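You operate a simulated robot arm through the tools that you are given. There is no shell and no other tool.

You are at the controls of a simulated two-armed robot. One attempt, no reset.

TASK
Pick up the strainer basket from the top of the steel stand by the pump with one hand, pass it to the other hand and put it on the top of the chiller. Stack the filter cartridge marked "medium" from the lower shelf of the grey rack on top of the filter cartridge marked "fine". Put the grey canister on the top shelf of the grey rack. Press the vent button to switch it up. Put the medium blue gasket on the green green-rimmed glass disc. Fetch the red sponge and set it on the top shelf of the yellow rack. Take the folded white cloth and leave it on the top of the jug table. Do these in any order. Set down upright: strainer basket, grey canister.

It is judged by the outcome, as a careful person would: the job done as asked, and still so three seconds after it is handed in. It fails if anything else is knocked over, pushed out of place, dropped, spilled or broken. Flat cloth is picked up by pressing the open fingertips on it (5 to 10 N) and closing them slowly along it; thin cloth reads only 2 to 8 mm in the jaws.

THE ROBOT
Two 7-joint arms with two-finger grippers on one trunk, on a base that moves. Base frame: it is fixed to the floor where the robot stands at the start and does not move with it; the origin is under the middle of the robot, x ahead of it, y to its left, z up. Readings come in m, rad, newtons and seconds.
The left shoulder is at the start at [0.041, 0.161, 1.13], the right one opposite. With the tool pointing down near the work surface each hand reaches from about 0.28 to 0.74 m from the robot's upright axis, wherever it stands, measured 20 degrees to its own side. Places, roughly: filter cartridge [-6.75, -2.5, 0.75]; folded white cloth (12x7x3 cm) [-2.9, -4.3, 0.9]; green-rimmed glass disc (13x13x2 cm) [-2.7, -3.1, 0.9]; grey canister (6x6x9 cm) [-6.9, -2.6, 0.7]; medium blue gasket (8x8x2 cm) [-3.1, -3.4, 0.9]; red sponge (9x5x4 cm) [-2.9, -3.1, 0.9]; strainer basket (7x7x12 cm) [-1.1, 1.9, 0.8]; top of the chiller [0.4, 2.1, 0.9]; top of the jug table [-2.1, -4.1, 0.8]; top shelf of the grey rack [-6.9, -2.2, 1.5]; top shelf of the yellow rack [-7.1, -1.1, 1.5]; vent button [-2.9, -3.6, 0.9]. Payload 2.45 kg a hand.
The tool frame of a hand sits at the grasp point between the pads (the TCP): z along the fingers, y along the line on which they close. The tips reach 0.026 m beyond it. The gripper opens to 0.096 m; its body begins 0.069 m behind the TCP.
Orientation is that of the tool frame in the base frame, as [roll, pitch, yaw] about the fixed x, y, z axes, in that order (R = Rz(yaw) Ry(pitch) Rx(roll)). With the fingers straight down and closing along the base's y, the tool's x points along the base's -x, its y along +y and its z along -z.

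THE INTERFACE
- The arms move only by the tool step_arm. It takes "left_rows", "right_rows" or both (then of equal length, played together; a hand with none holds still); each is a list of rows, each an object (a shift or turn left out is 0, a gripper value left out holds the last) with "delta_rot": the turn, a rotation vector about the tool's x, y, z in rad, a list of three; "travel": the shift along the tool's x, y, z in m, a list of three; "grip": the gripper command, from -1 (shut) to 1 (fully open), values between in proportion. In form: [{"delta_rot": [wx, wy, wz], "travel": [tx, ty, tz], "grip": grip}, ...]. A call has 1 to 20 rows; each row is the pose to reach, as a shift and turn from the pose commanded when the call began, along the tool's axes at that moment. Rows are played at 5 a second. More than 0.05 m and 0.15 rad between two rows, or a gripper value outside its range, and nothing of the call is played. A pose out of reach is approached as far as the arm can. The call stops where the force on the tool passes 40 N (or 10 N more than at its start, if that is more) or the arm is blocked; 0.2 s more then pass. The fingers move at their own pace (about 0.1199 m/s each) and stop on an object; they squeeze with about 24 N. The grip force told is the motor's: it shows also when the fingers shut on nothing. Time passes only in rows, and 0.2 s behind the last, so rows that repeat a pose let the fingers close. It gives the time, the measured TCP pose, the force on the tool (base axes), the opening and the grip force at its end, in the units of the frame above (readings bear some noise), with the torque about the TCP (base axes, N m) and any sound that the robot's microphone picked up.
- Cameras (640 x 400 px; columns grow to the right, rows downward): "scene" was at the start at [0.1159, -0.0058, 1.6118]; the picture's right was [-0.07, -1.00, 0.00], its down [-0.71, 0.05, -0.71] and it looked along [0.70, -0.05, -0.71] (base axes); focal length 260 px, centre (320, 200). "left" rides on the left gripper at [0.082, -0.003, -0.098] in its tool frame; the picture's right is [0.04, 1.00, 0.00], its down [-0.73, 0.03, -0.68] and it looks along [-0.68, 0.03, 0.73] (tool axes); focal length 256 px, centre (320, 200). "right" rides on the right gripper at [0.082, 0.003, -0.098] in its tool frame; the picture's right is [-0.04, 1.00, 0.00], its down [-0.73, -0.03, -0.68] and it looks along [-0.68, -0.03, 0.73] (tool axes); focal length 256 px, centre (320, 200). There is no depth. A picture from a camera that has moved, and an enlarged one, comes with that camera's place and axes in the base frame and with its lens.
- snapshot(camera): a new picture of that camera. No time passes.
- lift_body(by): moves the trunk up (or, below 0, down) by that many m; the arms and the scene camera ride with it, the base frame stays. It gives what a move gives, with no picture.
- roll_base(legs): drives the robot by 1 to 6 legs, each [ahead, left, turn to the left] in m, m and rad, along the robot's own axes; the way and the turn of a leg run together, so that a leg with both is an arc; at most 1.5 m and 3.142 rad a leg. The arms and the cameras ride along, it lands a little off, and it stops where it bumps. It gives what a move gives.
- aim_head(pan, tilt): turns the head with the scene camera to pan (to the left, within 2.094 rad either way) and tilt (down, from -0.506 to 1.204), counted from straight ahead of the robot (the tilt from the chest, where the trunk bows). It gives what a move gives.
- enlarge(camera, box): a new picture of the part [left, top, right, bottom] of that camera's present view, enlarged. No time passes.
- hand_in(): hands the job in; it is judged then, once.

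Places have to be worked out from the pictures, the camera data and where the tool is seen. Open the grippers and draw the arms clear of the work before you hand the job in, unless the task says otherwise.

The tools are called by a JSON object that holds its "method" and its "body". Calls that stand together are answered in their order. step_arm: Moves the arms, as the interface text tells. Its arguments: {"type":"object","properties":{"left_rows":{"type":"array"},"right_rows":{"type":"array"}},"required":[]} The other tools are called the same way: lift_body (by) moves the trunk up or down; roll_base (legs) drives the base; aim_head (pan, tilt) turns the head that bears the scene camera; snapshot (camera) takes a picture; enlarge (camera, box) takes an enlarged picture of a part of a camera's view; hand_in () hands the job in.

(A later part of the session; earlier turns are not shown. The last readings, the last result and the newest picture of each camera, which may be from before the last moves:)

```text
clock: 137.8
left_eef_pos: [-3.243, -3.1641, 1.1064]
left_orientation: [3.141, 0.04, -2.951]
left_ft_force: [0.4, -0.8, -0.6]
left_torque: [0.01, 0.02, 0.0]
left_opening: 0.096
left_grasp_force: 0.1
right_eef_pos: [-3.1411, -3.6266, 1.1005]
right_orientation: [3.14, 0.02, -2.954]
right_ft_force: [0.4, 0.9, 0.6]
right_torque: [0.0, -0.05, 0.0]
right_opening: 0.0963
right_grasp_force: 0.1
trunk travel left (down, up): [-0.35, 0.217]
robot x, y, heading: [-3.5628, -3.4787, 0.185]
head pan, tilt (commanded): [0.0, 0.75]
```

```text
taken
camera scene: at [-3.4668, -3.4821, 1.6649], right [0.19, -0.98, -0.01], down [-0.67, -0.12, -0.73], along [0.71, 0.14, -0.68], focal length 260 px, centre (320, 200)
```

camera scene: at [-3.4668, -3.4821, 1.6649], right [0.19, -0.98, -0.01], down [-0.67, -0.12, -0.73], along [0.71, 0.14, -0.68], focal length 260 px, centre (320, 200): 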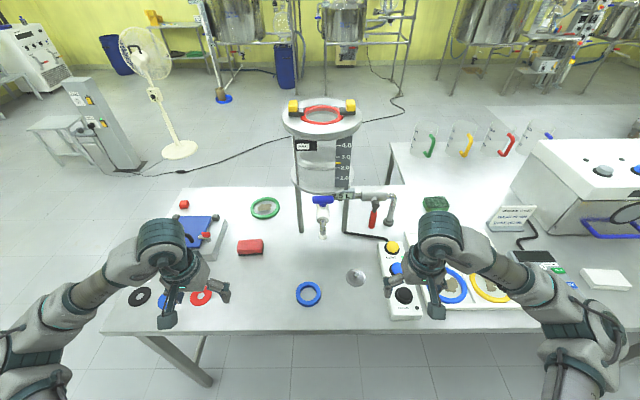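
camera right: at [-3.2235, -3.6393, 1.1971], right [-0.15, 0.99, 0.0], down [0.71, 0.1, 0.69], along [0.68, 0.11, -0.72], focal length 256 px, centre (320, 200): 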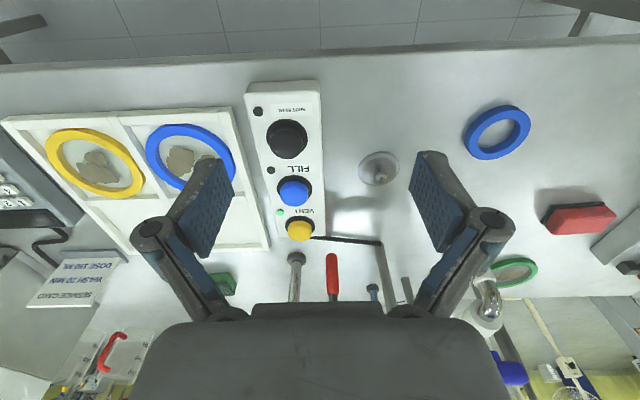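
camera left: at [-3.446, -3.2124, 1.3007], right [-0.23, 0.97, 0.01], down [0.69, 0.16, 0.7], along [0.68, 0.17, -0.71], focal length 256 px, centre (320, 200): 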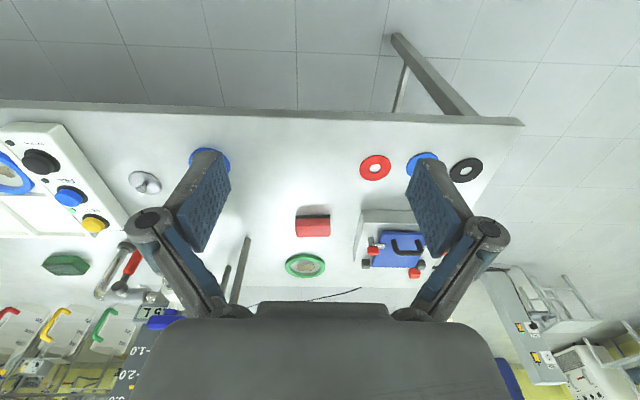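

From both cameras, the vent cap top is at about (-2.867, -3.622, 0.905). I close the right fingers and bring their tips to 4 cm above the cap, tilted 20° forward.

{"method": "step_arm", "body": {"right_rows": [{"delta_rot": [0, -0.12, 0], "travel": [-0.043, -0.008, 0], "grip": -1}, {"delta_rot": [0, -0.24, 0], "travel": [-0.086, -0.016, 0], "grip": -1}, {"delta_rot": [0, -0.35, 0], "travel": [-0.13, -0.024, 0], "grip": -1}, {"delta_rot": [0, -0.35, 0], "travel": [-0.174, -0.032, 0], "grip": -1}, {"delta_rot": [0, -0.35, 0], "travel": [-0.218, -0.04, 0], "grip": -1}, {"delta_rot": [0, -0.35, 0], "travel": [-0.261, -0.0465, 0], "grip": -1}, {"delta_rot": [0, -0.35, 0], "travel": [-0.261, -0.0465, 0.045], "grip": -1}, {"delta_rot": [0, -0.35, 0], "travel": [-0.261, -0.0465, 0.09], "grip": -1}, {"delta_rot": [0, -0.35, 0], "travel": [-0.261, -0.0465, 0.125], "grip": -1}, {"delta_rot": [0, -0.35, 0], "travel": [-0.261, -0.0465, 0.125], "grip": -1}]}}

{"method": "snapshot", "body": {"camera": "right"}}

{"method": "enlarge", "body": {"camera": "scene", "box": [300, 170, 500, 320]}}

```text
clock: 140.0
left_eef_pos: [-3.2472, -3.1342, 1.1013]
left_orientation: [-3.126, 0.037, -2.945]
left_ft_force: [-0.1, 0.8, 0.8]
left_torque: [-0.04, -0.03, -0.02]
left_opening: 0.0959
left_grasp_force: 0.0
right_eef_pos: [-2.8784, -3.5943, 0.9867]
right_orientation: [-3.122, 0.368, -2.94]
right_ft_force: [0.1, 0.1, -0.6]
right_torque: [-0.07, 0.02, -0.01]
right_opening: 0.0
right_grasp_force: 23.7
trunk travel left (down, up): [-0.35, 0.217]
robot x, y, heading: [-3.5641, -3.474, 0.186]
head pan, tilt (commanded): [0.0, 0.75]
```

```text
taken
camera right: at [-2.989, -3.6119, 1.048], right [-0.16, 0.99, 0.0], down [0.43, 0.07, 0.9], along [0.89, 0.14, -0.44], focal length 256 px, centre (320, 200)
```

right: 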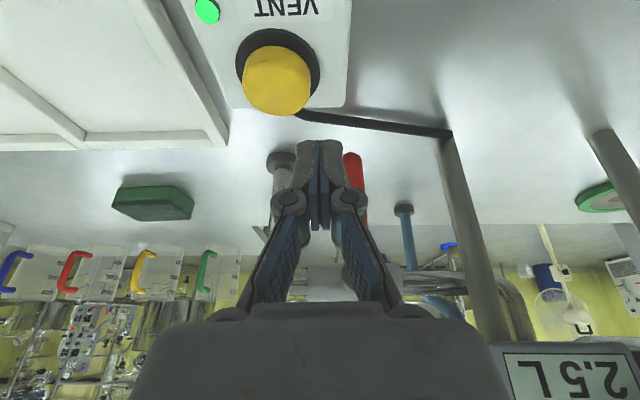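

```text
2.67 times, centred on (400, 245) of scene
camera zoom: at [-3.4734, -3.4443, 1.6648], right [0.19, -0.98, 0.01], down [-0.67, -0.13, -0.73], along [0.72, 0.13, -0.68], focal length 693 px, centre (107, 80)
```

zoom: 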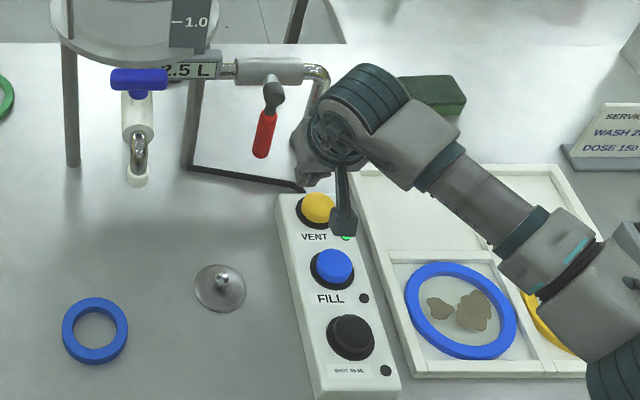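

The readings show a small sideways lean of about 0.02 rad (both hands moved about 3 cm in y). I take a still reading to see whether this settles.

{"method": "step_arm", "body": {"right_rows": [{"grip": -1}, {"grip": -1}, {"grip": -1}, {"grip": -1}, {"grip": -1}]}}

{"method": "snapshot", "body": {"camera": "right"}}

```text
clock: 141.2
left_eef_pos: [-3.2454, -3.1465, 1.1022]
left_orientation: [-3.135, 0.036, -2.947]
left_ft_force: [0.3, 0.1, -0.6]
left_torque: [0.0, -0.02, 0.05]
left_opening: 0.0959
left_grasp_force: 0.0
right_eef_pos: [-2.8747, -3.6066, 0.9849]
right_orientation: [-3.133, 0.367, -2.947]
right_ft_force: [0.2, 0.0, -1.2]
right_torque: [0.03, 0.03, 0.0]
right_opening: 0.0
right_grasp_force: 24.1
trunk travel left (down, up): [-0.35, 0.217]
robot x, y, heading: [-3.5606, -3.4799, 0.19]
head pan, tilt (commanded): [0.0, 0.75]
```

```text
taken
camera right: at [-2.9861, -3.625, 1.0453], right [-0.15, 0.99, 0.01], down [0.44, 0.06, 0.9], along [0.89, 0.14, -0.44], focal length 256 px, centre (320, 200)
```

right: 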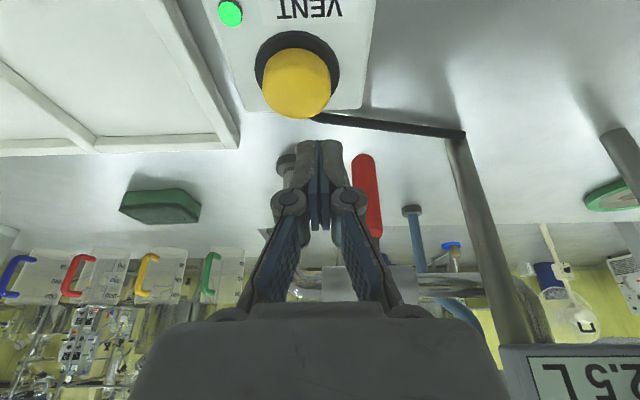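

It is still settling back. I wait a few more seconds for the sway to die out.

{"method": "step_arm", "body": {"right_rows": [{"grip": -1}, {"grip": -1}, {"grip": -1}, {"grip": -1}, {"grip": -1}, {"grip": -1}, {"grip": -1}, {"grip": -1}, {"grip": -1}, {"grip": -1}]}}

{"method": "snapshot", "body": {"camera": "right"}}

{"method": "snapshot", "body": {"camera": "scene"}}

```text
clock: 143.4
left_eef_pos: [-3.245, -3.1489, 1.1038]
left_orientation: [-3.135, 0.036, -2.951]
left_ft_force: [-0.1, -0.2, -0.4]
left_torque: [0.0, 0.0, -0.01]
left_opening: 0.096
left_grasp_force: 0.0
right_eef_pos: [-2.8756, -3.6091, 0.9817]
right_orientation: [-3.134, 0.369, -2.946]
right_ft_force: [0.0, 0.3, -0.5]
right_torque: [-0.04, 0.01, 0.0]
right_opening: 0.0
right_grasp_force: 23.6
trunk travel left (down, up): [-0.35, 0.217]
robot x, y, heading: [-3.5626, -3.4769, 0.191]
head pan, tilt (commanded): [0.0, 0.75]
```

```text
taken
camera right: at [-2.9858, -3.6272, 1.0449], right [-0.15, 0.99, 0.01], down [0.44, 0.06, 0.9], along [0.89, 0.14, -0.44], focal length 256 px, centre (320, 200)
```

right: 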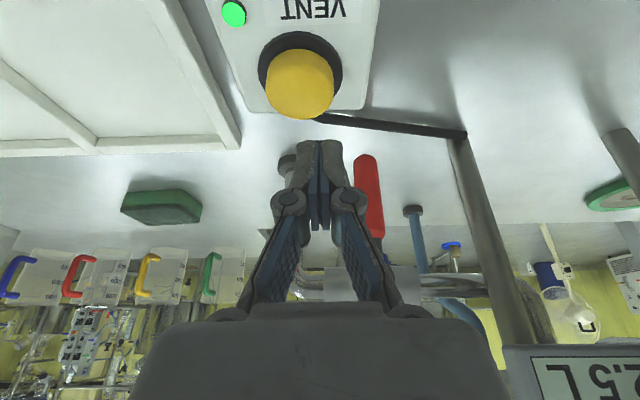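

```text
taken
camera scene: at [-3.469, -3.4645, 1.6648], right [0.19, -0.98, 0.0], down [-0.67, -0.13, -0.73], along [0.72, 0.14, -0.69], focal length 260 px, centre (320, 200)
```

scene: 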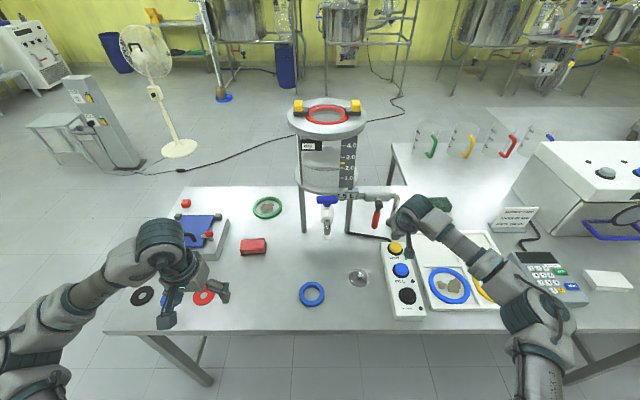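

The hand is steady now at y = -3.609, so the tips need to shift about 1.4 cm right. I align over the cap and lower to just above it.

{"method": "step_arm", "body": {"right_rows": [{"travel": [0.006, -0.007, 0.013], "grip": -1}, {"travel": [0.013, -0.0137, 0.028], "grip": -1}, {"travel": [0.013, -0.0137, 0.028], "grip": -1}, {"travel": [0.013, -0.0137, 0.028], "grip": -1}]}}

{"method": "snapshot", "body": {"camera": "right"}}

```text
clock: 144.4
left_eef_pos: [-3.2454, -3.1469, 1.104]
left_orientation: [-3.134, 0.036, -2.948]
left_ft_force: [-1.1, -0.2, 0.3]
left_torque: [0.02, 0.01, -0.02]
left_opening: 0.0961
left_grasp_force: 0.0
right_eef_pos: [-2.8763, -3.6207, 0.9521]
right_orientation: [-3.131, 0.37, -2.948]
right_ft_force: [0.3, 0.5, 0.1]
right_torque: [0.01, 0.03, 0.03]
right_opening: 0.0
right_grasp_force: 24.0
trunk travel left (down, up): [-0.35, 0.217]
robot x, y, heading: [-3.563, -3.4736, 0.191]
head pan, tilt (commanded): [0.0, 0.75]
```

```text
taken
camera right: at [-2.9858, -3.6382, 1.0149], right [-0.15, 0.99, 0.01], down [0.44, 0.06, 0.9], along [0.89, 0.14, -0.44], focal length 256 px, centre (320, 200)
```

right: 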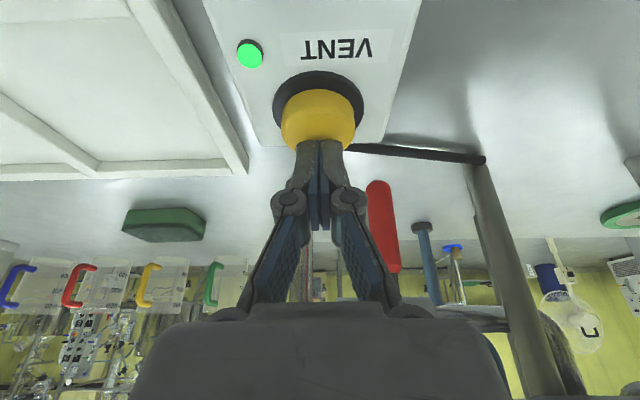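

The tips hang about 2 cm over the cap. I press straight down in small steps.

{"method": "step_arm", "body": {"right_rows": [{"travel": [0.0036, 0, 0.0093], "grip": -1}, {"travel": [0.0058, 0, 0.015], "grip": -1}, {"travel": [0.0072, 0, 0.0187], "grip": -1}, {"travel": [0.0083, 0, 0.0215], "grip": -1}]}}

{"method": "snapshot", "body": {"camera": "right"}}

```text
clock: 145.4
left_eef_pos: [-3.2486, -3.1459, 1.1043]
left_orientation: [-3.133, 0.04, -2.949]
left_ft_force: [-0.5, 0.2, -0.8]
left_torque: [-0.02, 0.04, -0.01]
left_opening: 0.0963
left_grasp_force: 0.0
right_eef_pos: [-2.8752, -3.6173, 0.9429]
right_orientation: [-3.137, 0.391, -2.947]
right_ft_force: [-42.5, -10.5, 98.0]
right_torque: [-0.08, 0.04, -0.2]
right_opening: 0.0059
right_grasp_force: 29.0
trunk travel left (down, up): [-0.35, 0.217]
robot x, y, heading: [-3.5663, -3.4778, 0.19]
head pan, tilt (commanded): [0.0, 0.75]
heard: click
stopped in row 4 (right hand): the force on the tool passed its limit at 41 N (the readings are from after the stop); the commanded pose is now the measured one
```

```text
taken
camera right: at [-2.9869, -3.6368, 1.0018], right [-0.15, 0.99, 0.01], down [0.42, 0.05, 0.91], along [0.9, 0.15, -0.42], focal length 256 px, centre (320, 200)
```

right: 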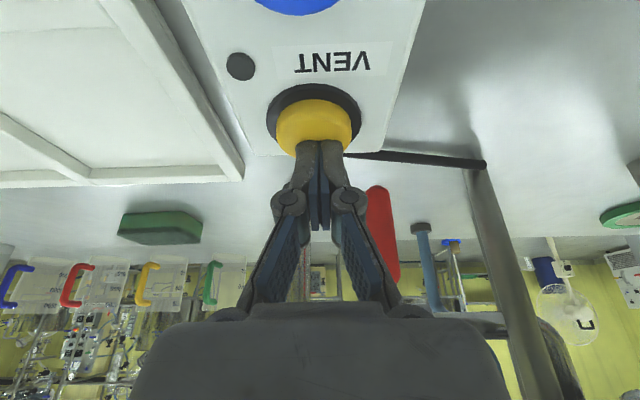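

A click was heard and the green lamp went out. I lift off the button right away and check the panel.

{"method": "step_arm", "body": {"right_rows": [{"travel": [-0.0072, 0, -0.0187], "grip": -1}, {"travel": [-0.016, 0, -0.042], "grip": -1}, {"travel": [-0.03, 0, -0.075], "grip": -1}, {"travel": [-0.03, 0, -0.075], "grip": -1}]}}

{"method": "snapshot", "body": {"camera": "right"}}

{"method": "enlarge", "body": {"camera": "scene", "box": [280, 170, 480, 330]}}

```text
clock: 146.4
left_eef_pos: [-3.245, -3.1448, 1.1017]
left_orientation: [-3.134, 0.037, -2.948]
left_ft_force: [-0.8, -0.7, -0.1]
left_torque: [0.01, 0.02, 0.03]
left_opening: 0.096
left_grasp_force: 0.0
right_eef_pos: [-2.8728, -3.62, 1.015]
right_orientation: [-3.131, 0.381, -2.95]
right_ft_force: [-0.8, -0.5, -0.3]
right_torque: [0.01, 0.03, -0.02]
right_opening: 0.0001
right_grasp_force: 28.7
trunk travel left (down, up): [-0.35, 0.217]
robot x, y, heading: [-3.5623, -3.4753, 0.185]
head pan, tilt (commanded): [0.0, 0.75]
```

```text
taken
camera right: at [-2.9841, -3.6367, 1.076], right [-0.15, 0.99, 0.01], down [0.43, 0.06, 0.9], along [0.89, 0.14, -0.43], focal length 256 px, centre (320, 200)
```

right: 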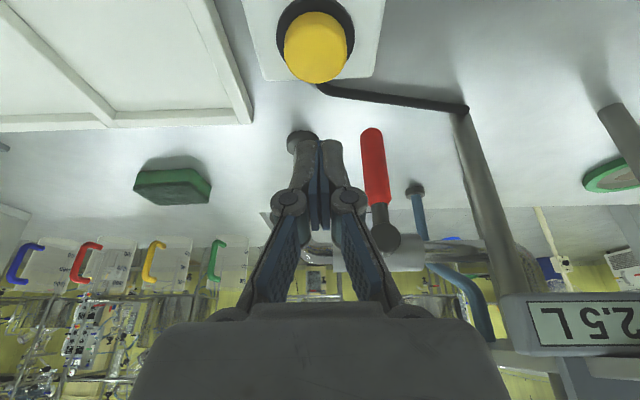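

```text
2.50 times, centred on (380, 250) of scene
camera zoom: at [-3.4694, -3.4568, 1.6647], right [0.19, -0.98, 0.0], down [-0.67, -0.13, -0.73], along [0.72, 0.14, -0.69], focal length 650 px, centre (170, 75)
```

zoom: 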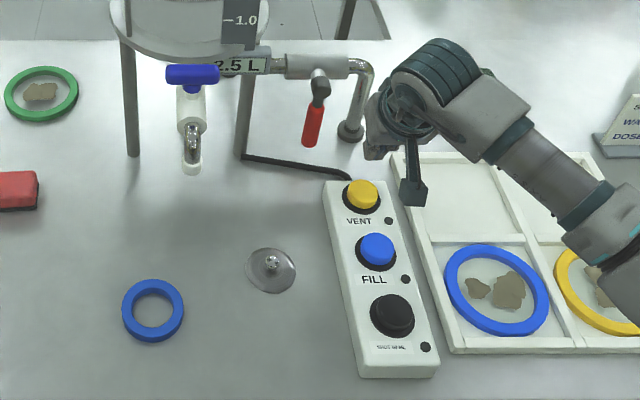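

The vent lamp is off and the panel has not moved. I retract the right hand up and back, straightening it, and bring the left hand over the blue gasket near (-3.084, -3.364).

{"method": "step_arm", "body": {"right_rows": [{"delta_rot": [0, 0.0, 0], "travel": [0.034, 0, -0.028], "grip": -1}, {"delta_rot": [0, 0.12, 0], "travel": [0.068, 0, -0.056], "grip": -1}, {"delta_rot": [0, 0.24, 0], "travel": [0.102, -0.01, -0.084], "grip": -1}, {"delta_rot": [0, 0.36, 0], "travel": [0.136, -0.02, -0.112], "grip": -1}, {"delta_rot": [0, 0.37, 0], "travel": [0.17, -0.03, -0.14], "grip": 0}, {"delta_rot": [0, 0.37, 0], "travel": [0.2025, -0.04, -0.167], "grip": 1}, {"delta_rot": [0, 0.37, 0], "travel": [0.2025, -0.04, -0.167], "grip": 1}]}}

{"method": "step_arm", "body": {"left_rows": [{"travel": [-0.02, -0.04, 0], "grip": 1}, {"travel": [-0.04, -0.08, 0], "grip": 1}, {"travel": [-0.06, -0.12, 0], "grip": 1}, {"travel": [-0.08, -0.16, 0.0], "grip": 1}, {"travel": [-0.1, -0.2, 0.0], "grip": 1}, {"travel": [-0.117, -0.244, 0.0], "grip": 1}, {"travel": [-0.117, -0.244, 0.0], "grip": 1}, {"travel": [-0.117, -0.244, 0.0], "grip": 1}]}}

{"method": "snapshot", "body": {"camera": "left"}}

{"method": "snapshot", "body": {"camera": "scene"}}

```text
clock: 148.0
left_eef_pos: [-3.2453, -3.1477, 1.103]
left_orientation: [-3.137, 0.036, -2.948]
left_ft_force: [0.2, 0.2, -0.1]
left_torque: [0.04, 0.0, 0.0]
left_opening: 0.0963
left_grasp_force: 0.0
right_eef_pos: [-3.1104, -3.7078, 1.0946]
right_orientation: [-3.136, 0.009, -2.952]
right_ft_force: [0.0, 0.0, 0.2]
right_torque: [-0.01, 0.01, 0.0]
right_opening: 0.0958
right_grasp_force: 0.0
trunk travel left (down, up): [-0.35, 0.217]
robot x, y, heading: [-3.5638, -3.4783, 0.187]
head pan, tilt (commanded): [0.0, 0.75]
```

```text
clock: 149.8
left_eef_pos: [-3.0859, -3.3647, 1.1092]
left_orientation: [-3.134, 0.036, -2.948]
left_ft_force: [0.3, -0.2, 0.0]
left_torque: [-0.01, 0.03, 0.0]
left_opening: 0.096
left_grasp_force: 0.1
right_eef_pos: [-3.1115, -3.7068, 1.095]
right_orientation: [-3.136, 0.011, -2.951]
right_ft_force: [-0.5, 0.7, 0.7]
right_torque: [-0.04, -0.01, 0.01]
right_opening: 0.0961
right_grasp_force: 0.1
trunk travel left (down, up): [-0.35, 0.217]
robot x, y, heading: [-3.561, -3.4806, 0.188]
head pan, tilt (commanded): [0.0, 0.75]
```

```text
taken
camera left: at [-3.1678, -3.382, 1.2042], right [-0.23, 0.97, -0.01], down [0.69, 0.17, 0.71], along [0.69, 0.16, -0.71], focal length 256 px, centre (320, 200)
```

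left: 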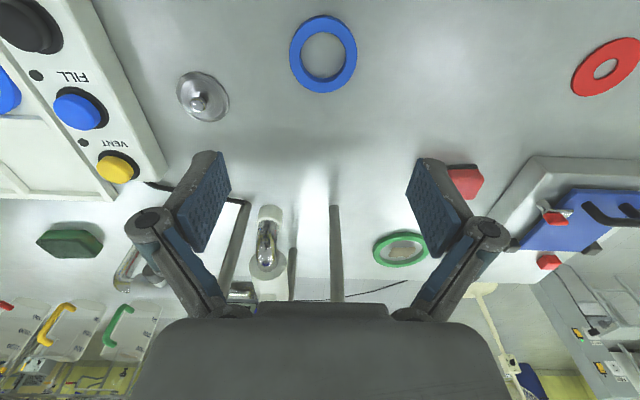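

```text
taken
camera scene: at [-3.4694, -3.4613, 1.6648], right [0.19, -0.98, 0.0], down [-0.67, -0.13, -0.73], along [0.72, 0.14, -0.69], focal length 260 px, centre (320, 200)
```

scene: 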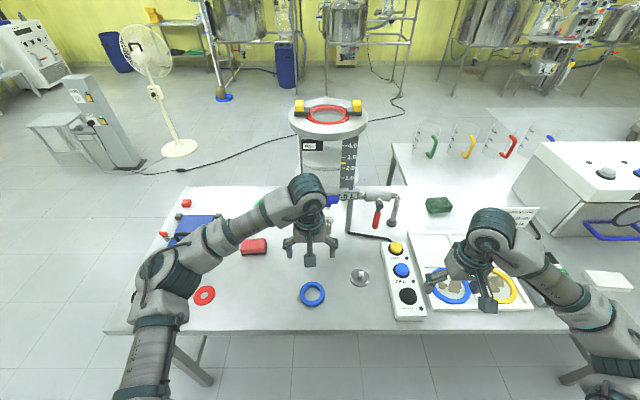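

The gasket centre is at about (-3.081, -3.360), nearly below the left hand. I correct by a few millimetres and descend to z = 0.93 for a check.

{"method": "step_arm", "body": {"left_rows": [{"delta_rot": [0, 0.018, 0], "travel": [-0.001, 0.002, 0.045], "grip": 1}, {"delta_rot": [0, 0.036, 0], "travel": [0, 0.0037, 0.09], "grip": 1}, {"delta_rot": [0, 0.036, 0], "travel": [0.0006, 0.0037, 0.135], "grip": 1}, {"delta_rot": [0, 0.036, 0], "travel": [0.0006, 0.0037, 0.177], "grip": 1}, {"delta_rot": [0, 0.036, 0], "travel": [0.0006, 0.0037, 0.177], "grip": 1}, {"delta_rot": [0, 0.036, 0], "travel": [0.0006, 0.0037, 0.177], "grip": 1}]}}

{"method": "snapshot", "body": {"camera": "left"}}

```text
clock: 151.2
left_eef_pos: [-3.0782, -3.3631, 0.9316]
left_orientation: [-3.138, 0.0, -2.948]
left_ft_force: [0.1, 0.5, 0.2]
left_torque: [0.02, 0.01, 0.02]
left_opening: 0.096
left_grasp_force: 0.0
right_eef_pos: [-3.112, -3.7096, 1.0951]
right_orientation: [-3.137, 0.01, -2.952]
right_ft_force: [-0.1, 0.1, 0.4]
right_torque: [0.02, 0.04, 0.01]
right_opening: 0.0959
right_grasp_force: 0.2
trunk travel left (down, up): [-0.35, 0.217]
robot x, y, heading: [-3.5599, -3.4768, 0.188]
head pan, tilt (commanded): [0.0, 0.75]
```

```text
taken
camera left: at [-3.1582, -3.3796, 1.0299], right [-0.23, 0.97, -0.01], down [0.71, 0.17, 0.68], along [0.66, 0.15, -0.73], focal length 256 px, centre (320, 200)
```

left: 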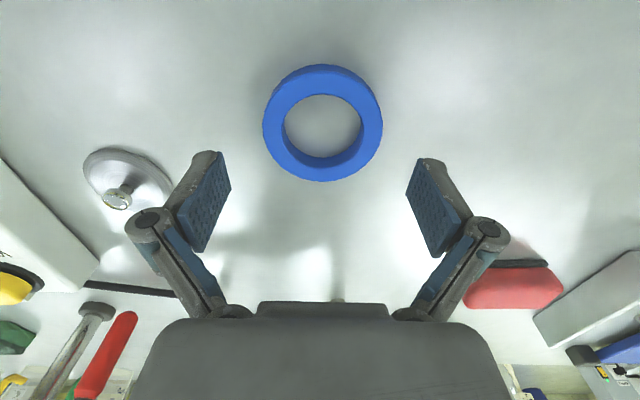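

The ring is centred between the fingers to within about 2 mm sideways. I lower to about z = 0.893 (tips just above the bench) in small steps.

{"method": "step_arm", "body": {"left_rows": [{"travel": [0.003, 0.001, 0.012], "grip": 1}, {"travel": [0.006, 0.001, 0.024], "grip": 1}, {"travel": [0.006, 0.001, 0.031], "grip": 1}, {"travel": [0.006, 0.001, 0.036], "grip": 1}, {"travel": [0.006, 0.001, 0.036], "grip": 1}]}}

{"method": "snapshot", "body": {"camera": "left"}}

```text
clock: 152.4
left_eef_pos: [-3.0856, -3.3616, 0.8967]
left_orientation: [-3.137, 0.001, -2.948]
left_ft_force: [0.6, -0.5, -0.1]
left_torque: [0.03, -0.01, 0.02]
left_opening: 0.0961
left_grasp_force: 0.0
right_eef_pos: [-3.1113, -3.7085, 1.0946]
right_orientation: [-3.137, 0.011, -2.951]
right_ft_force: [-0.6, 0.0, -0.6]
right_torque: [-0.03, 0.01, 0.01]
right_opening: 0.0961
right_grasp_force: 0.0
trunk travel left (down, up): [-0.35, 0.217]
robot x, y, heading: [-3.5647, -3.4766, 0.192]
head pan, tilt (commanded): [0.0, 0.75]
```

```text
taken
camera left: at [-3.1642, -3.3798, 0.9946], right [-0.23, 0.97, -0.01], down [0.71, 0.17, 0.68], along [0.66, 0.15, -0.73], focal length 256 px, centre (320, 200)
```

left: 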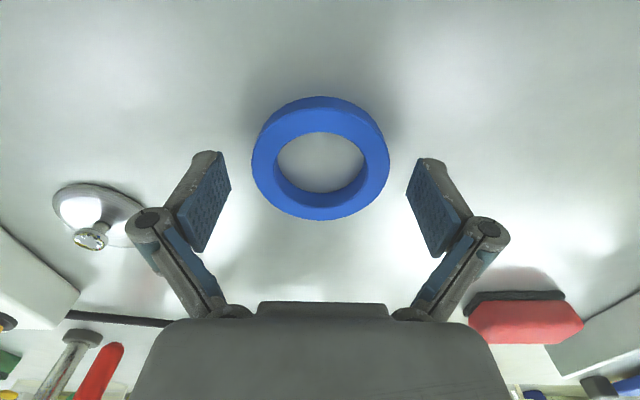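

The ring centre projects exactly at the fingertip midpoint, and the tips are about level with the ring's top. I lower another 9 mm watching the force.

{"method": "step_arm", "body": {"left_rows": [{"travel": [0.0, 0, 0.004], "grip": 1}, {"travel": [0.0, 0, 0.007], "grip": 1}, {"travel": [0.0, 0, 0.009], "grip": 1}, {"travel": [0.0, 0, 0.009], "grip": 1}]}}

```text
clock: 153.4
left_eef_pos: [-3.0847, -3.3623, 0.8872]
left_orientation: [-3.135, 0.002, -2.948]
left_ft_force: [0.3, 0.0, -0.3]
left_torque: [0.02, -0.01, 0.03]
left_opening: 0.0962
left_grasp_force: 0.1
right_eef_pos: [-3.1116, -3.7067, 1.0958]
right_orientation: [-3.138, 0.011, -2.951]
right_ft_force: [-0.5, -0.6, 0.2]
right_torque: [0.02, 0.0, -0.02]
right_opening: 0.0958
right_grasp_force: 0.1
trunk travel left (down, up): [-0.35, 0.217]
robot x, y, heading: [-3.5621, -3.4759, 0.192]
head pan, tilt (commanded): [0.0, 0.75]
```

No bench contact yet. I close on the ring gradually.

{"method": "step_arm", "body": {"left_rows": [{"grip": 0.8}, {"grip": 0.7}, {"grip": 0.6}, {"grip": 0.4}, {"grip": 0.0}, {"grip": -0.5}, {"grip": -1}, {"grip": -1}]}}

{"method": "snapshot", "body": {"camera": "left"}}

```text
clock: 155.2
left_eef_pos: [-3.0846, -3.3613, 0.8891]
left_orientation: [-3.137, 0.002, -2.946]
left_ft_force: [1.3, -0.2, 4.9]
left_torque: [-0.05, -0.09, 0.15]
left_opening: 0.0766
left_grasp_force: 24.0
right_eef_pos: [-3.1114, -3.7089, 1.0949]
right_orientation: [-3.137, 0.01, -2.951]
right_ft_force: [0.8, 0.4, 0.2]
right_torque: [-0.01, 0.02, 0.0]
right_opening: 0.0957
right_grasp_force: 0.0
trunk travel left (down, up): [-0.35, 0.217]
robot x, y, heading: [-3.5665, -3.4761, 0.189]
head pan, tilt (commanded): [0.0, 0.75]
```

```text
taken
camera left: at [-3.1645, -3.3797, 0.9858], right [-0.23, 0.97, -0.01], down [0.71, 0.17, 0.68], along [0.66, 0.15, -0.73], focal length 256 px, centre (320, 200)
```

left: 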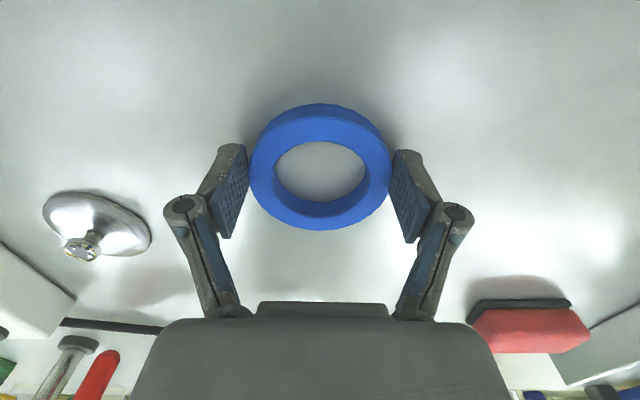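

The ring is held at 76.6 mm. I lift it straight up 0.2 m.

{"method": "step_arm", "body": {"left_rows": [{"travel": [0, 0, -0.015], "grip": -1}, {"travel": [0, 0, -0.04], "grip": -1}, {"travel": [0, 0, -0.085], "grip": -1}, {"travel": [0, 0, -0.13], "grip": -1}, {"travel": [0, 0, -0.175], "grip": -1}, {"travel": [0, 0, -0.2], "grip": -1}]}}

{"method": "snapshot", "body": {"camera": "left"}}

```text
clock: 156.6
left_eef_pos: [-3.0854, -3.3612, 1.0889]
left_orientation: [-3.137, 0.002, -2.946]
left_ft_force: [-0.3, 0.4, 0.0]
left_torque: [0.0, 0.0, 0.03]
left_opening: 0.0767
left_grasp_force: 23.7
right_eef_pos: [-3.1111, -3.708, 1.0953]
right_orientation: [-3.136, 0.012, -2.953]
right_ft_force: [-0.4, -0.4, -0.6]
right_torque: [0.03, 0.02, 0.01]
right_opening: 0.0962
right_grasp_force: 0.0
trunk travel left (down, up): [-0.35, 0.217]
robot x, y, heading: [-3.5638, -3.478, 0.191]
head pan, tilt (commanded): [0.0, 0.75]
```

```text
taken
camera left: at [-3.1653, -3.3793, 1.1868], right [-0.23, 0.97, -0.01], down [0.71, 0.17, 0.68], along [0.66, 0.15, -0.73], focal length 256 px, centre (320, 200)
```

left: 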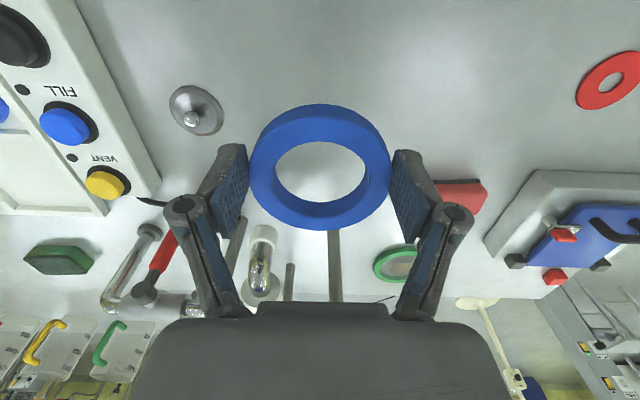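

The ring is secure. Next the cloth: I strafe 0.6 m south along the bench, hands well above the items, and look.

{"method": "roll_base", "body": {"legs": [[0, -0.6, 0]]}}

{"method": "aim_head", "body": {"pan": -0.35, "tilt": 0.75}}

{"method": "snapshot", "body": {"camera": "scene"}}

{"method": "snapshot", "body": {"camera": "right"}}

```text
clock: 160.0
left_eef_pos: [-2.9781, -3.9412, 1.0886]
left_orientation: [-3.131, 0.002, -2.957]
left_ft_force: [0.0, 1.2, -1.5]
left_torque: [-0.01, -0.04, -0.01]
left_opening: 0.0763
left_grasp_force: 23.7
right_eef_pos: [-3.0053, -4.2875, 1.096]
right_orientation: [-3.133, 0.011, -2.958]
right_ft_force: [-0.2, 0.6, -0.1]
right_torque: [-0.08, 0.01, 0.02]
right_opening: 0.0961
right_grasp_force: 0.1
trunk travel left (down, up): [-0.35, 0.217]
robot x, y, heading: [-3.4562, -4.0582, 0.182]
head pan, tilt (commanded): [0.0, 0.75]
```

```text
clock: 160.8
left_eef_pos: [-2.9796, -3.9414, 1.0899]
left_orientation: [-3.133, 0.002, -2.958]
left_ft_force: [-0.2, 0.3, -1.0]
left_torque: [-0.04, -0.01, -0.03]
left_opening: 0.0763
left_grasp_force: 24.0
right_eef_pos: [-3.0094, -4.2869, 1.0977]
right_orientation: [-3.135, 0.016, -2.959]
right_ft_force: [-0.2, 0.0, -0.6]
right_torque: [-0.03, -0.03, 0.03]
right_opening: 0.096
right_grasp_force: 0.1
trunk travel left (down, up): [-0.35, 0.217]
robot x, y, heading: [-3.452, -4.0596, 0.179]
head pan, tilt (commanded): [-0.351, 0.75]
```

```text
taken
camera scene: at [-3.3625, -4.0626, 1.6649], right [-0.17, -0.99, 0.0], down [-0.67, 0.11, -0.73], along [0.72, -0.13, -0.68], focal length 260 px, centre (320, 200)
```

scene: 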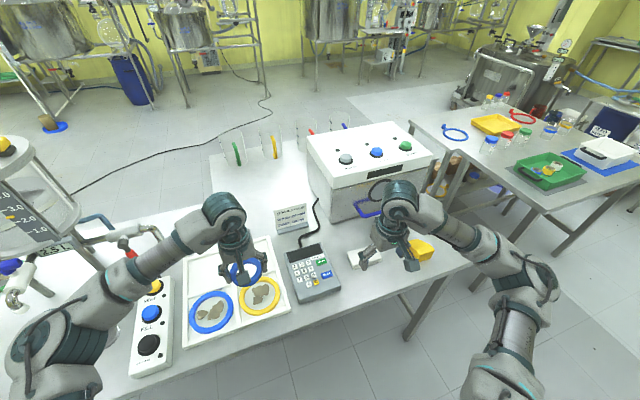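

```text
taken
camera right: at [-3.0913, -4.2985, 1.1947], right [-0.14, 0.99, -0.01], down [0.72, 0.11, 0.69], along [0.68, 0.09, -0.72], focal length 256 px, centre (320, 200)
```

right: 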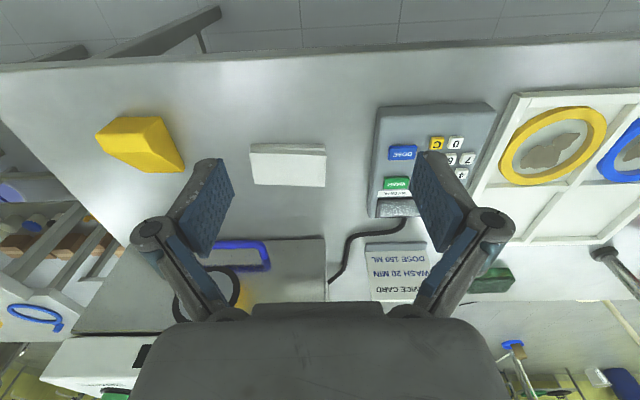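

The white slab between the keypad and the yellow wedge should be the cloth. I enlarge it.

{"method": "enlarge", "body": {"camera": "right", "box": [220, 120, 360, 210]}}

{"method": "enlarge", "body": {"camera": "scene", "box": [300, 180, 460, 290]}}

```text
4.44 times, centred on (290, 165) of right
camera zoom: at [-3.0913, -4.2985, 1.1947], right [-0.14, 0.99, -0.01], down [0.72, 0.11, 0.69], along [0.68, 0.09, -0.72], focal length 1138 px, centre (453, 356)
```

zoom: 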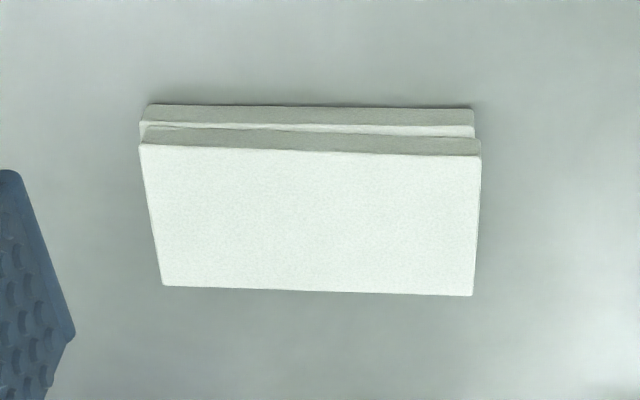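

```text
3.64 times, centred on (380, 235) of scene
camera zoom: at [-3.3625, -4.0626, 1.6649], right [-0.17, -0.99, 0.0], down [-0.67, 0.11, -0.73], along [0.72, -0.13, -0.68], focal length 945 px, centre (102, 73)
```

zoom: 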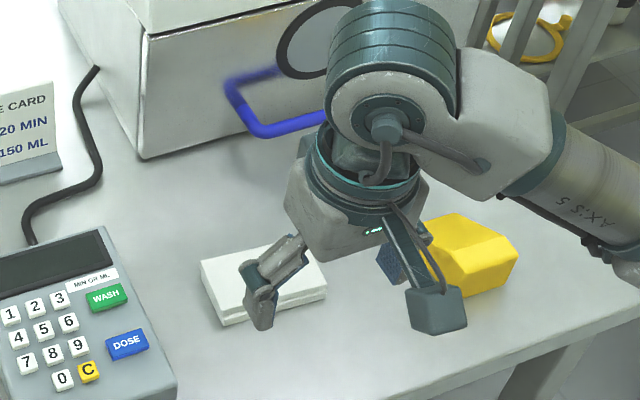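

It is a folded cloth pad about 11 x 7 cm, centred near (-2.862, -4.315), with its long side across my closing direction. I turn the right gripper 90° so it closes across the 7 cm side, and move it above the cloth.

{"method": "step_arm", "body": {"right_rows": [{"delta_rot": [0, 0, -0.149], "travel": [-0.014, -0.005, 0.0], "grip": 1}, {"delta_rot": [0, 0, -0.298], "travel": [-0.028, -0.011, 0.0], "grip": 1}, {"delta_rot": [0, 0, -0.447], "travel": [-0.042, -0.016, 0.0], "grip": 1}, {"delta_rot": [0, 0, -0.596], "travel": [-0.056, -0.022, 0.0], "grip": 1}, {"delta_rot": [0, 0, -0.745], "travel": [-0.07, -0.027, 0.0], "grip": 1}, {"delta_rot": [0, 0, -0.894], "travel": [-0.084, -0.033, 0.0], "grip": 1}, {"delta_rot": [0, 0, -1.043], "travel": [-0.098, -0.038, 0.0], "grip": 1}, {"delta_rot": [0, 0, -1.192], "travel": [-0.112, -0.043, 0.0], "grip": 1}, {"delta_rot": [0, 0, -1.341], "travel": [-0.126, -0.049, 0.0], "grip": 1}, {"delta_rot": [0, 0, -1.491], "travel": [-0.1395, -0.0542, 0.0], "grip": 1}, {"delta_rot": [0, 0, -1.491], "travel": [-0.1395, -0.0542, 0.0], "grip": 1}]}}

{"method": "snapshot", "body": {"camera": "right"}}

{"method": "snapshot", "body": {"camera": "scene"}}

```text
clock: 163.2
left_eef_pos: [-2.9816, -3.9398, 1.0906]
left_orientation: [-3.131, 0.004, -2.957]
left_ft_force: [-0.2, 0.6, 1.1]
left_torque: [-0.01, 0.03, 0.01]
left_opening: 0.0762
left_grasp_force: 24.1
right_eef_pos: [-3.0936, -4.1413, 1.1173]
right_orientation: [-3.085, 0.001, -1.582]
right_ft_force: [-1.2, -0.8, 1.1]
right_torque: [0.04, -0.09, -0.01]
right_opening: 0.0961
right_grasp_force: 0.1
right hand out of reach, approached as far as the arm can: row 5, 6, 7, 8, 9, 10, 11
trunk travel left (down, up): [-0.35, 0.217]
robot x, y, heading: [-3.4538, -4.0563, 0.177]
head pan, tilt (commanded): [-0.351, 0.75]
```

```text
taken
camera right: at [-3.1034, -4.2234, 1.2147], right [-1.0, 0.05, -0.06], down [0.0, 0.73, 0.68], along [0.08, 0.68, -0.73], focal length 256 px, centre (320, 200)
```

right: 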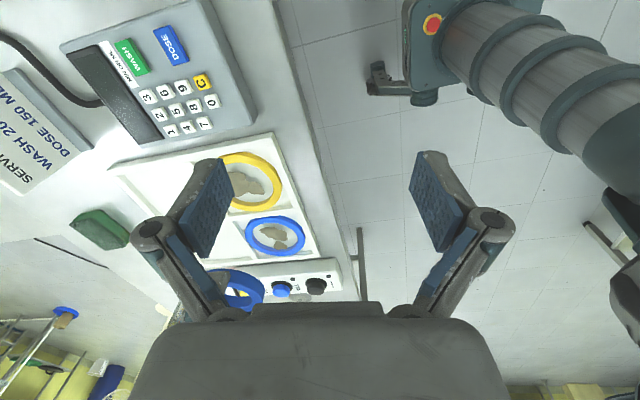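

```text
taken
camera scene: at [-3.3633, -4.063, 1.6652], right [-0.17, -0.99, 0.0], down [-0.67, 0.11, -0.73], along [0.72, -0.13, -0.68], focal length 260 px, centre (320, 200)
```

scene: 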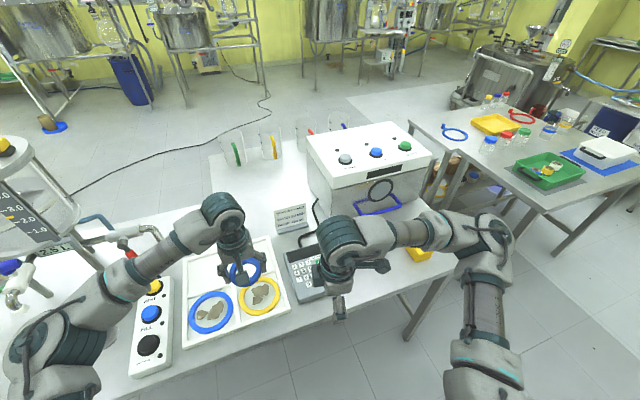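

That turn direction runs out of reach, so I turn the wrist back and try the opposite direction (camera toward the north).

{"method": "step_arm", "body": {"right_rows": [{"delta_rot": [0, 0, 0.14], "travel": [0.015, -0.009, 0.0], "grip": 1}, {"delta_rot": [0, 0, 0.28], "travel": [0.03, -0.017, 0.0], "grip": 1}, {"delta_rot": [0, 0, 0.42], "travel": [0.045, -0.026, 0.0], "grip": 1}, {"delta_rot": [0, 0, 0.56], "travel": [0.06, -0.034, 0.0], "grip": 1}, {"delta_rot": [0, 0, 0.7], "travel": [0.075, -0.043, 0.0], "grip": 1}, {"delta_rot": [0, 0, 0.84], "travel": [0.09, -0.051, 0.0], "grip": 1}, {"delta_rot": [0, 0, 0.98], "travel": [0.105, -0.06, 0.0], "grip": 1}, {"delta_rot": [0, 0, 1.12], "travel": [0.12, -0.068, 0.0], "grip": 1}, {"delta_rot": [0, 0, 1.26], "travel": [0.135, -0.077, 0.0], "grip": 1}, {"delta_rot": [0, 0, 1.38], "travel": [0.148, -0.0856, 0.0], "grip": 1}]}}

{"method": "step_arm", "body": {"right_rows": [{"delta_rot": [0, 0, 0.14], "grip": 1}, {"delta_rot": [0, 0, 0.28], "grip": 1}, {"delta_rot": [0, 0, 0.42], "grip": 1}, {"delta_rot": [0, 0, 0.56], "grip": 1}, {"delta_rot": [0, 0, 0.7], "grip": 1}, {"delta_rot": [0, 0, 0.84], "grip": 1}, {"delta_rot": [0, 0, 0.98], "grip": 1}, {"delta_rot": [0, 0, 1.12], "grip": 1}, {"delta_rot": [0, 0, 1.26], "grip": 1}, {"delta_rot": [0, 0, 1.4], "grip": 1}, {"delta_rot": [0, 0, 1.54], "grip": 1}, {"delta_rot": [0, 0, 1.65], "grip": 1}, {"delta_rot": [0, 0, 1.65], "grip": 1}]}}

{"method": "snapshot", "body": {"camera": "right"}}

{"method": "snapshot", "body": {"camera": "scene"}}

```text
clock: 165.4
left_eef_pos: [-2.9793, -3.9483, 1.0898]
left_orientation: [-3.138, 0.004, -2.957]
left_ft_force: [0.3, -0.1, 0.3]
left_torque: [-0.02, -0.01, -0.02]
left_opening: 0.0761
left_grasp_force: 24.0
right_eef_pos: [-3.0061, -4.2981, 1.1206]
right_orientation: [-3.136, 0.055, -2.967]
right_ft_force: [1.0, 0.1, 1.1]
right_torque: [0.03, 0.03, 0.01]
right_opening: 0.0959
right_grasp_force: 0.0
trunk travel left (down, up): [-0.35, 0.217]
robot x, y, heading: [-3.4525, -4.0564, 0.178]
head pan, tilt (commanded): [-0.351, 0.75]
```

```text
clock: 168.2
left_eef_pos: [-2.9791, -3.9457, 1.0898]
left_orientation: [-3.137, 0.003, -2.956]
left_ft_force: [0.7, 0.0, -0.2]
left_torque: [-0.04, 0.0, 0.0]
left_opening: 0.076
left_grasp_force: 24.4
right_eef_pos: [-3.0081, -4.2962, 1.1218]
right_orientation: [3.088, 0.004, 1.667]
right_ft_force: [0.8, 0.3, 0.4]
right_torque: [0.06, -0.02, -0.01]
right_opening: 0.0961
right_grasp_force: 0.1
trunk travel left (down, up): [-0.35, 0.217]
robot x, y, heading: [-3.4502, -4.0577, 0.182]
head pan, tilt (commanded): [-0.351, 0.75]
```

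```text
taken
camera right: at [-3.0175, -4.2147, 1.2194], right [1.0, 0.06, 0.05], down [0.0, -0.74, 0.68], along [0.08, -0.68, -0.73], focal length 256 px, centre (320, 200)
```

right: 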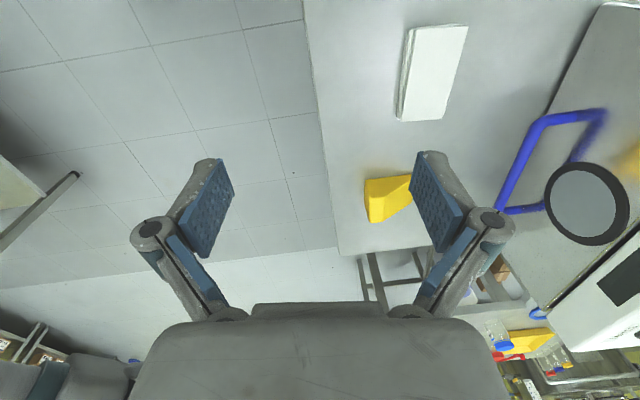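

```text
taken
camera scene: at [-3.3606, -4.072, 1.6648], right [-0.17, -0.99, 0.0], down [-0.68, 0.12, -0.73], along [0.72, -0.12, -0.69], focal length 260 px, centre (320, 200)
```

scene: 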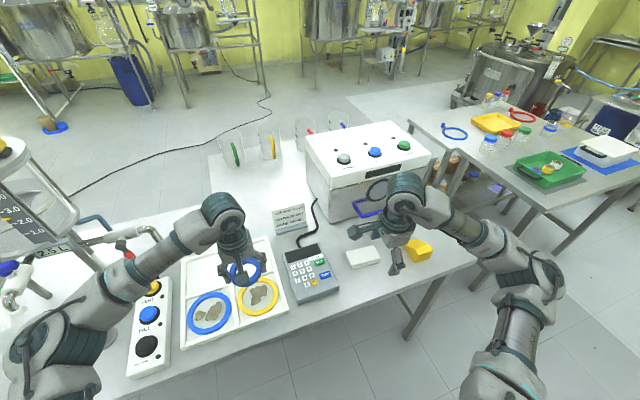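

This direction works. The cloth centre is at about (-2.86, -4.312). I correct the small tilt, move over it and descend to z = 0.96.

{"method": "step_arm", "body": {"right_rows": [{"delta_rot": [0.03, 0, 0], "travel": [-0.01, 0.045, 0.0], "grip": 1}, {"delta_rot": [0.0536, 0, 0], "travel": [-0.02, 0.09, 0.0], "grip": 1}, {"delta_rot": [0.0536, 0, 0], "travel": [-0.03, 0.1349, 0.0], "grip": 1}, {"delta_rot": [0.0536, 0, 0], "travel": [-0.03, 0.1349, 0.045], "grip": 1}, {"delta_rot": [0.0536, 0, 0], "travel": [-0.03, 0.1349, 0.09], "grip": 1}, {"delta_rot": [0.0536, 0, 0], "travel": [-0.03, 0.1349, 0.13], "grip": 1}, {"delta_rot": [0.0536, 0, 0], "travel": [-0.03, 0.1349, 0.1695], "grip": 1}, {"delta_rot": [0.0536, 0, 0], "travel": [-0.03, 0.1349, 0.1695], "grip": 1}, {"delta_rot": [0.0536, 0, 0], "travel": [-0.03, 0.1349, 0.1695], "grip": 1}]}}

{"method": "snapshot", "body": {"camera": "right"}}

{"method": "snapshot", "body": {"camera": "scene"}}

```text
clock: 170.2
left_eef_pos: [-2.9799, -3.9457, 1.0897]
left_orientation: [-3.134, 0.003, -2.956]
left_ft_force: [-0.2, 0.8, -0.9]
left_torque: [-0.02, 0.03, -0.01]
left_opening: 0.076
left_grasp_force: 24.0
right_eef_pos: [-2.8595, -4.3127, 0.9603]
right_orientation: [3.141, 0.002, 1.669]
right_ft_force: [0.1, -0.5, 0.2]
right_torque: [0.0, 0.01, 0.02]
right_opening: 0.0961
right_grasp_force: 0.1
trunk travel left (down, up): [-0.35, 0.217]
robot x, y, heading: [-3.456, -4.0592, 0.182]
head pan, tilt (commanded): [-0.351, 0.75]
```

```text
taken
camera right: at [-2.8651, -4.2304, 1.0586], right [1.0, 0.06, 0.0], down [0.04, -0.73, 0.68], along [0.04, -0.68, -0.73], focal length 256 px, centre (320, 200)
```

right: 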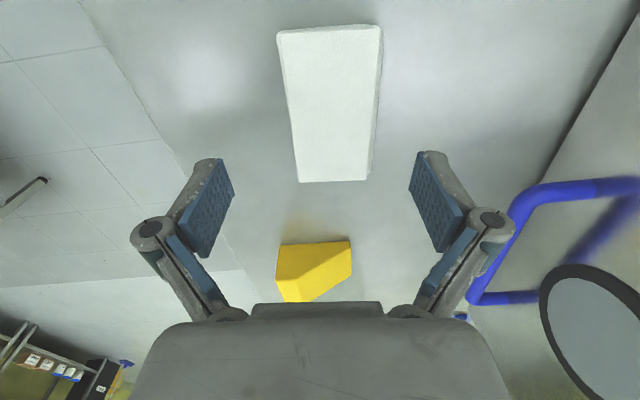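

```text
taken
camera scene: at [-3.3597, -4.0718, 1.6647], right [-0.17, -0.99, 0.0], down [-0.68, 0.12, -0.73], along [0.72, -0.12, -0.69], focal length 260 px, centre (320, 200)
```

scene: 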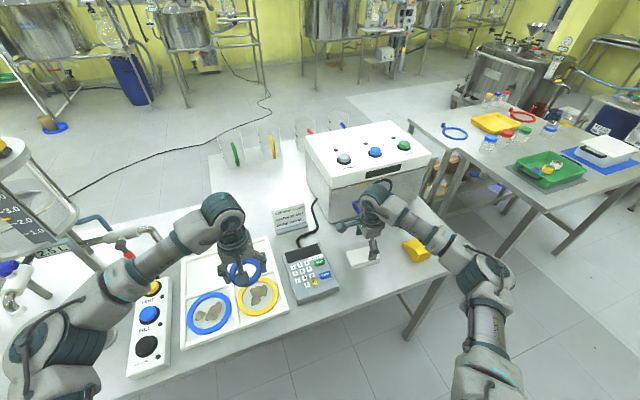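

The cloth centre is now seen about 8 mm further east and 12 mm north of the hand. I correct and lower the fingers around it in steps.

{"method": "step_arm", "body": {"right_rows": [{"travel": [0.0112, 0.0087, 0.01], "grip": 1}, {"travel": [0.0112, 0.0087, 0.03], "grip": 1}, {"travel": [0.0112, 0.0087, 0.048], "grip": 1}, {"travel": [0.0112, 0.0087, 0.06], "grip": 1}, {"travel": [0.0112, 0.0087, 0.06], "grip": 1}]}}

{"method": "snapshot", "body": {"camera": "right"}}

```text
clock: 171.4
left_eef_pos: [-2.9797, -3.9464, 1.0891]
left_orientation: [-3.137, 0.004, -2.957]
left_ft_force: [-0.2, -0.3, 0.1]
left_torque: [-0.03, 0.0, 0.01]
left_opening: 0.0758
left_grasp_force: 24.6
right_eef_pos: [-2.8521, -4.2997, 0.9008]
right_orientation: [3.139, 0.0, 1.668]
right_ft_force: [0.6, 0.4, -1.7]
right_torque: [-0.01, -0.01, 0.0]
right_opening: 0.0958
right_grasp_force: 0.1
trunk travel left (down, up): [-0.35, 0.217]
robot x, y, heading: [-3.4538, -4.0533, 0.18]
head pan, tilt (commanded): [-0.351, 0.75]
```

```text
taken
camera right: at [-2.8578, -4.2189, 0.9977], right [1.0, 0.06, 0.0], down [0.04, -0.73, 0.68], along [0.04, -0.68, -0.73], focal length 256 px, centre (320, 200)
```

right: 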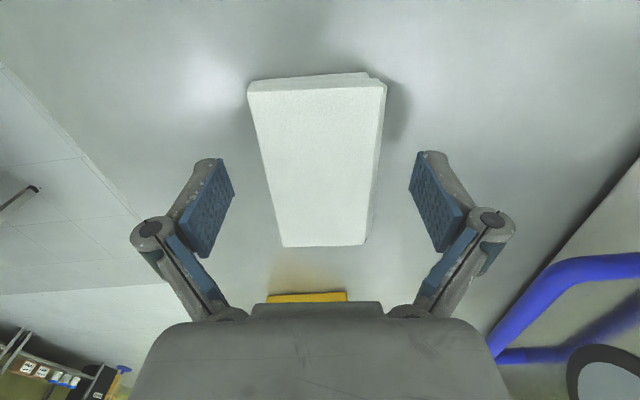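

The cloth is centred between the pads. I lower 1 cm more and close slowly.

{"method": "step_arm", "body": {"right_rows": [{"travel": [0, 0.001, 0.005], "grip": 1}, {"travel": [0, 0.001, 0.009], "grip": 1}, {"travel": [0, 0.001, 0.011], "grip": 1}, {"travel": [0, 0.001, 0.011], "grip": 0.8}, {"travel": [0, 0.001, 0.011], "grip": 0.6}, {"travel": [0, 0.001, 0.011], "grip": 0.4}, {"travel": [0, 0.001, 0.011], "grip": 0.2}, {"travel": [0, 0.001, 0.011], "grip": 0.0}, {"travel": [0, 0.001, 0.011], "grip": -0.5}, {"travel": [0, 0.001, 0.011], "grip": -1}, {"travel": [0, 0.001, 0.011], "grip": -1}]}}

{"method": "snapshot", "body": {"camera": "right"}}

```text
clock: 173.8
left_eef_pos: [-2.9806, -3.9458, 1.0908]
left_orientation: [-3.136, 0.002, -2.957]
left_ft_force: [0.1, 0.3, -0.2]
left_torque: [0.01, 0.0, 0.01]
left_opening: 0.0754
left_grasp_force: 24.4
right_eef_pos: [-2.8521, -4.3009, 0.8886]
right_orientation: [3.14, 0.001, 1.669]
right_ft_force: [0.1, -0.4, 2.1]
right_torque: [-0.04, 0.04, 0.07]
right_opening: 0.0672
right_grasp_force: 24.2
trunk travel left (down, up): [-0.35, 0.217]
robot x, y, heading: [-3.4519, -4.0526, 0.179]
head pan, tilt (commanded): [-0.351, 0.75]
```

```text
taken
camera right: at [-2.857, -4.2185, 0.9868], right [1.0, 0.06, 0.0], down [0.04, -0.73, 0.68], along [0.04, -0.68, -0.73], focal length 256 px, centre (320, 200)
```

right: 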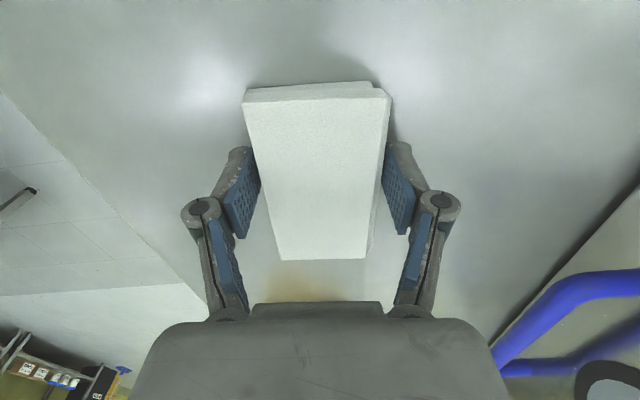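

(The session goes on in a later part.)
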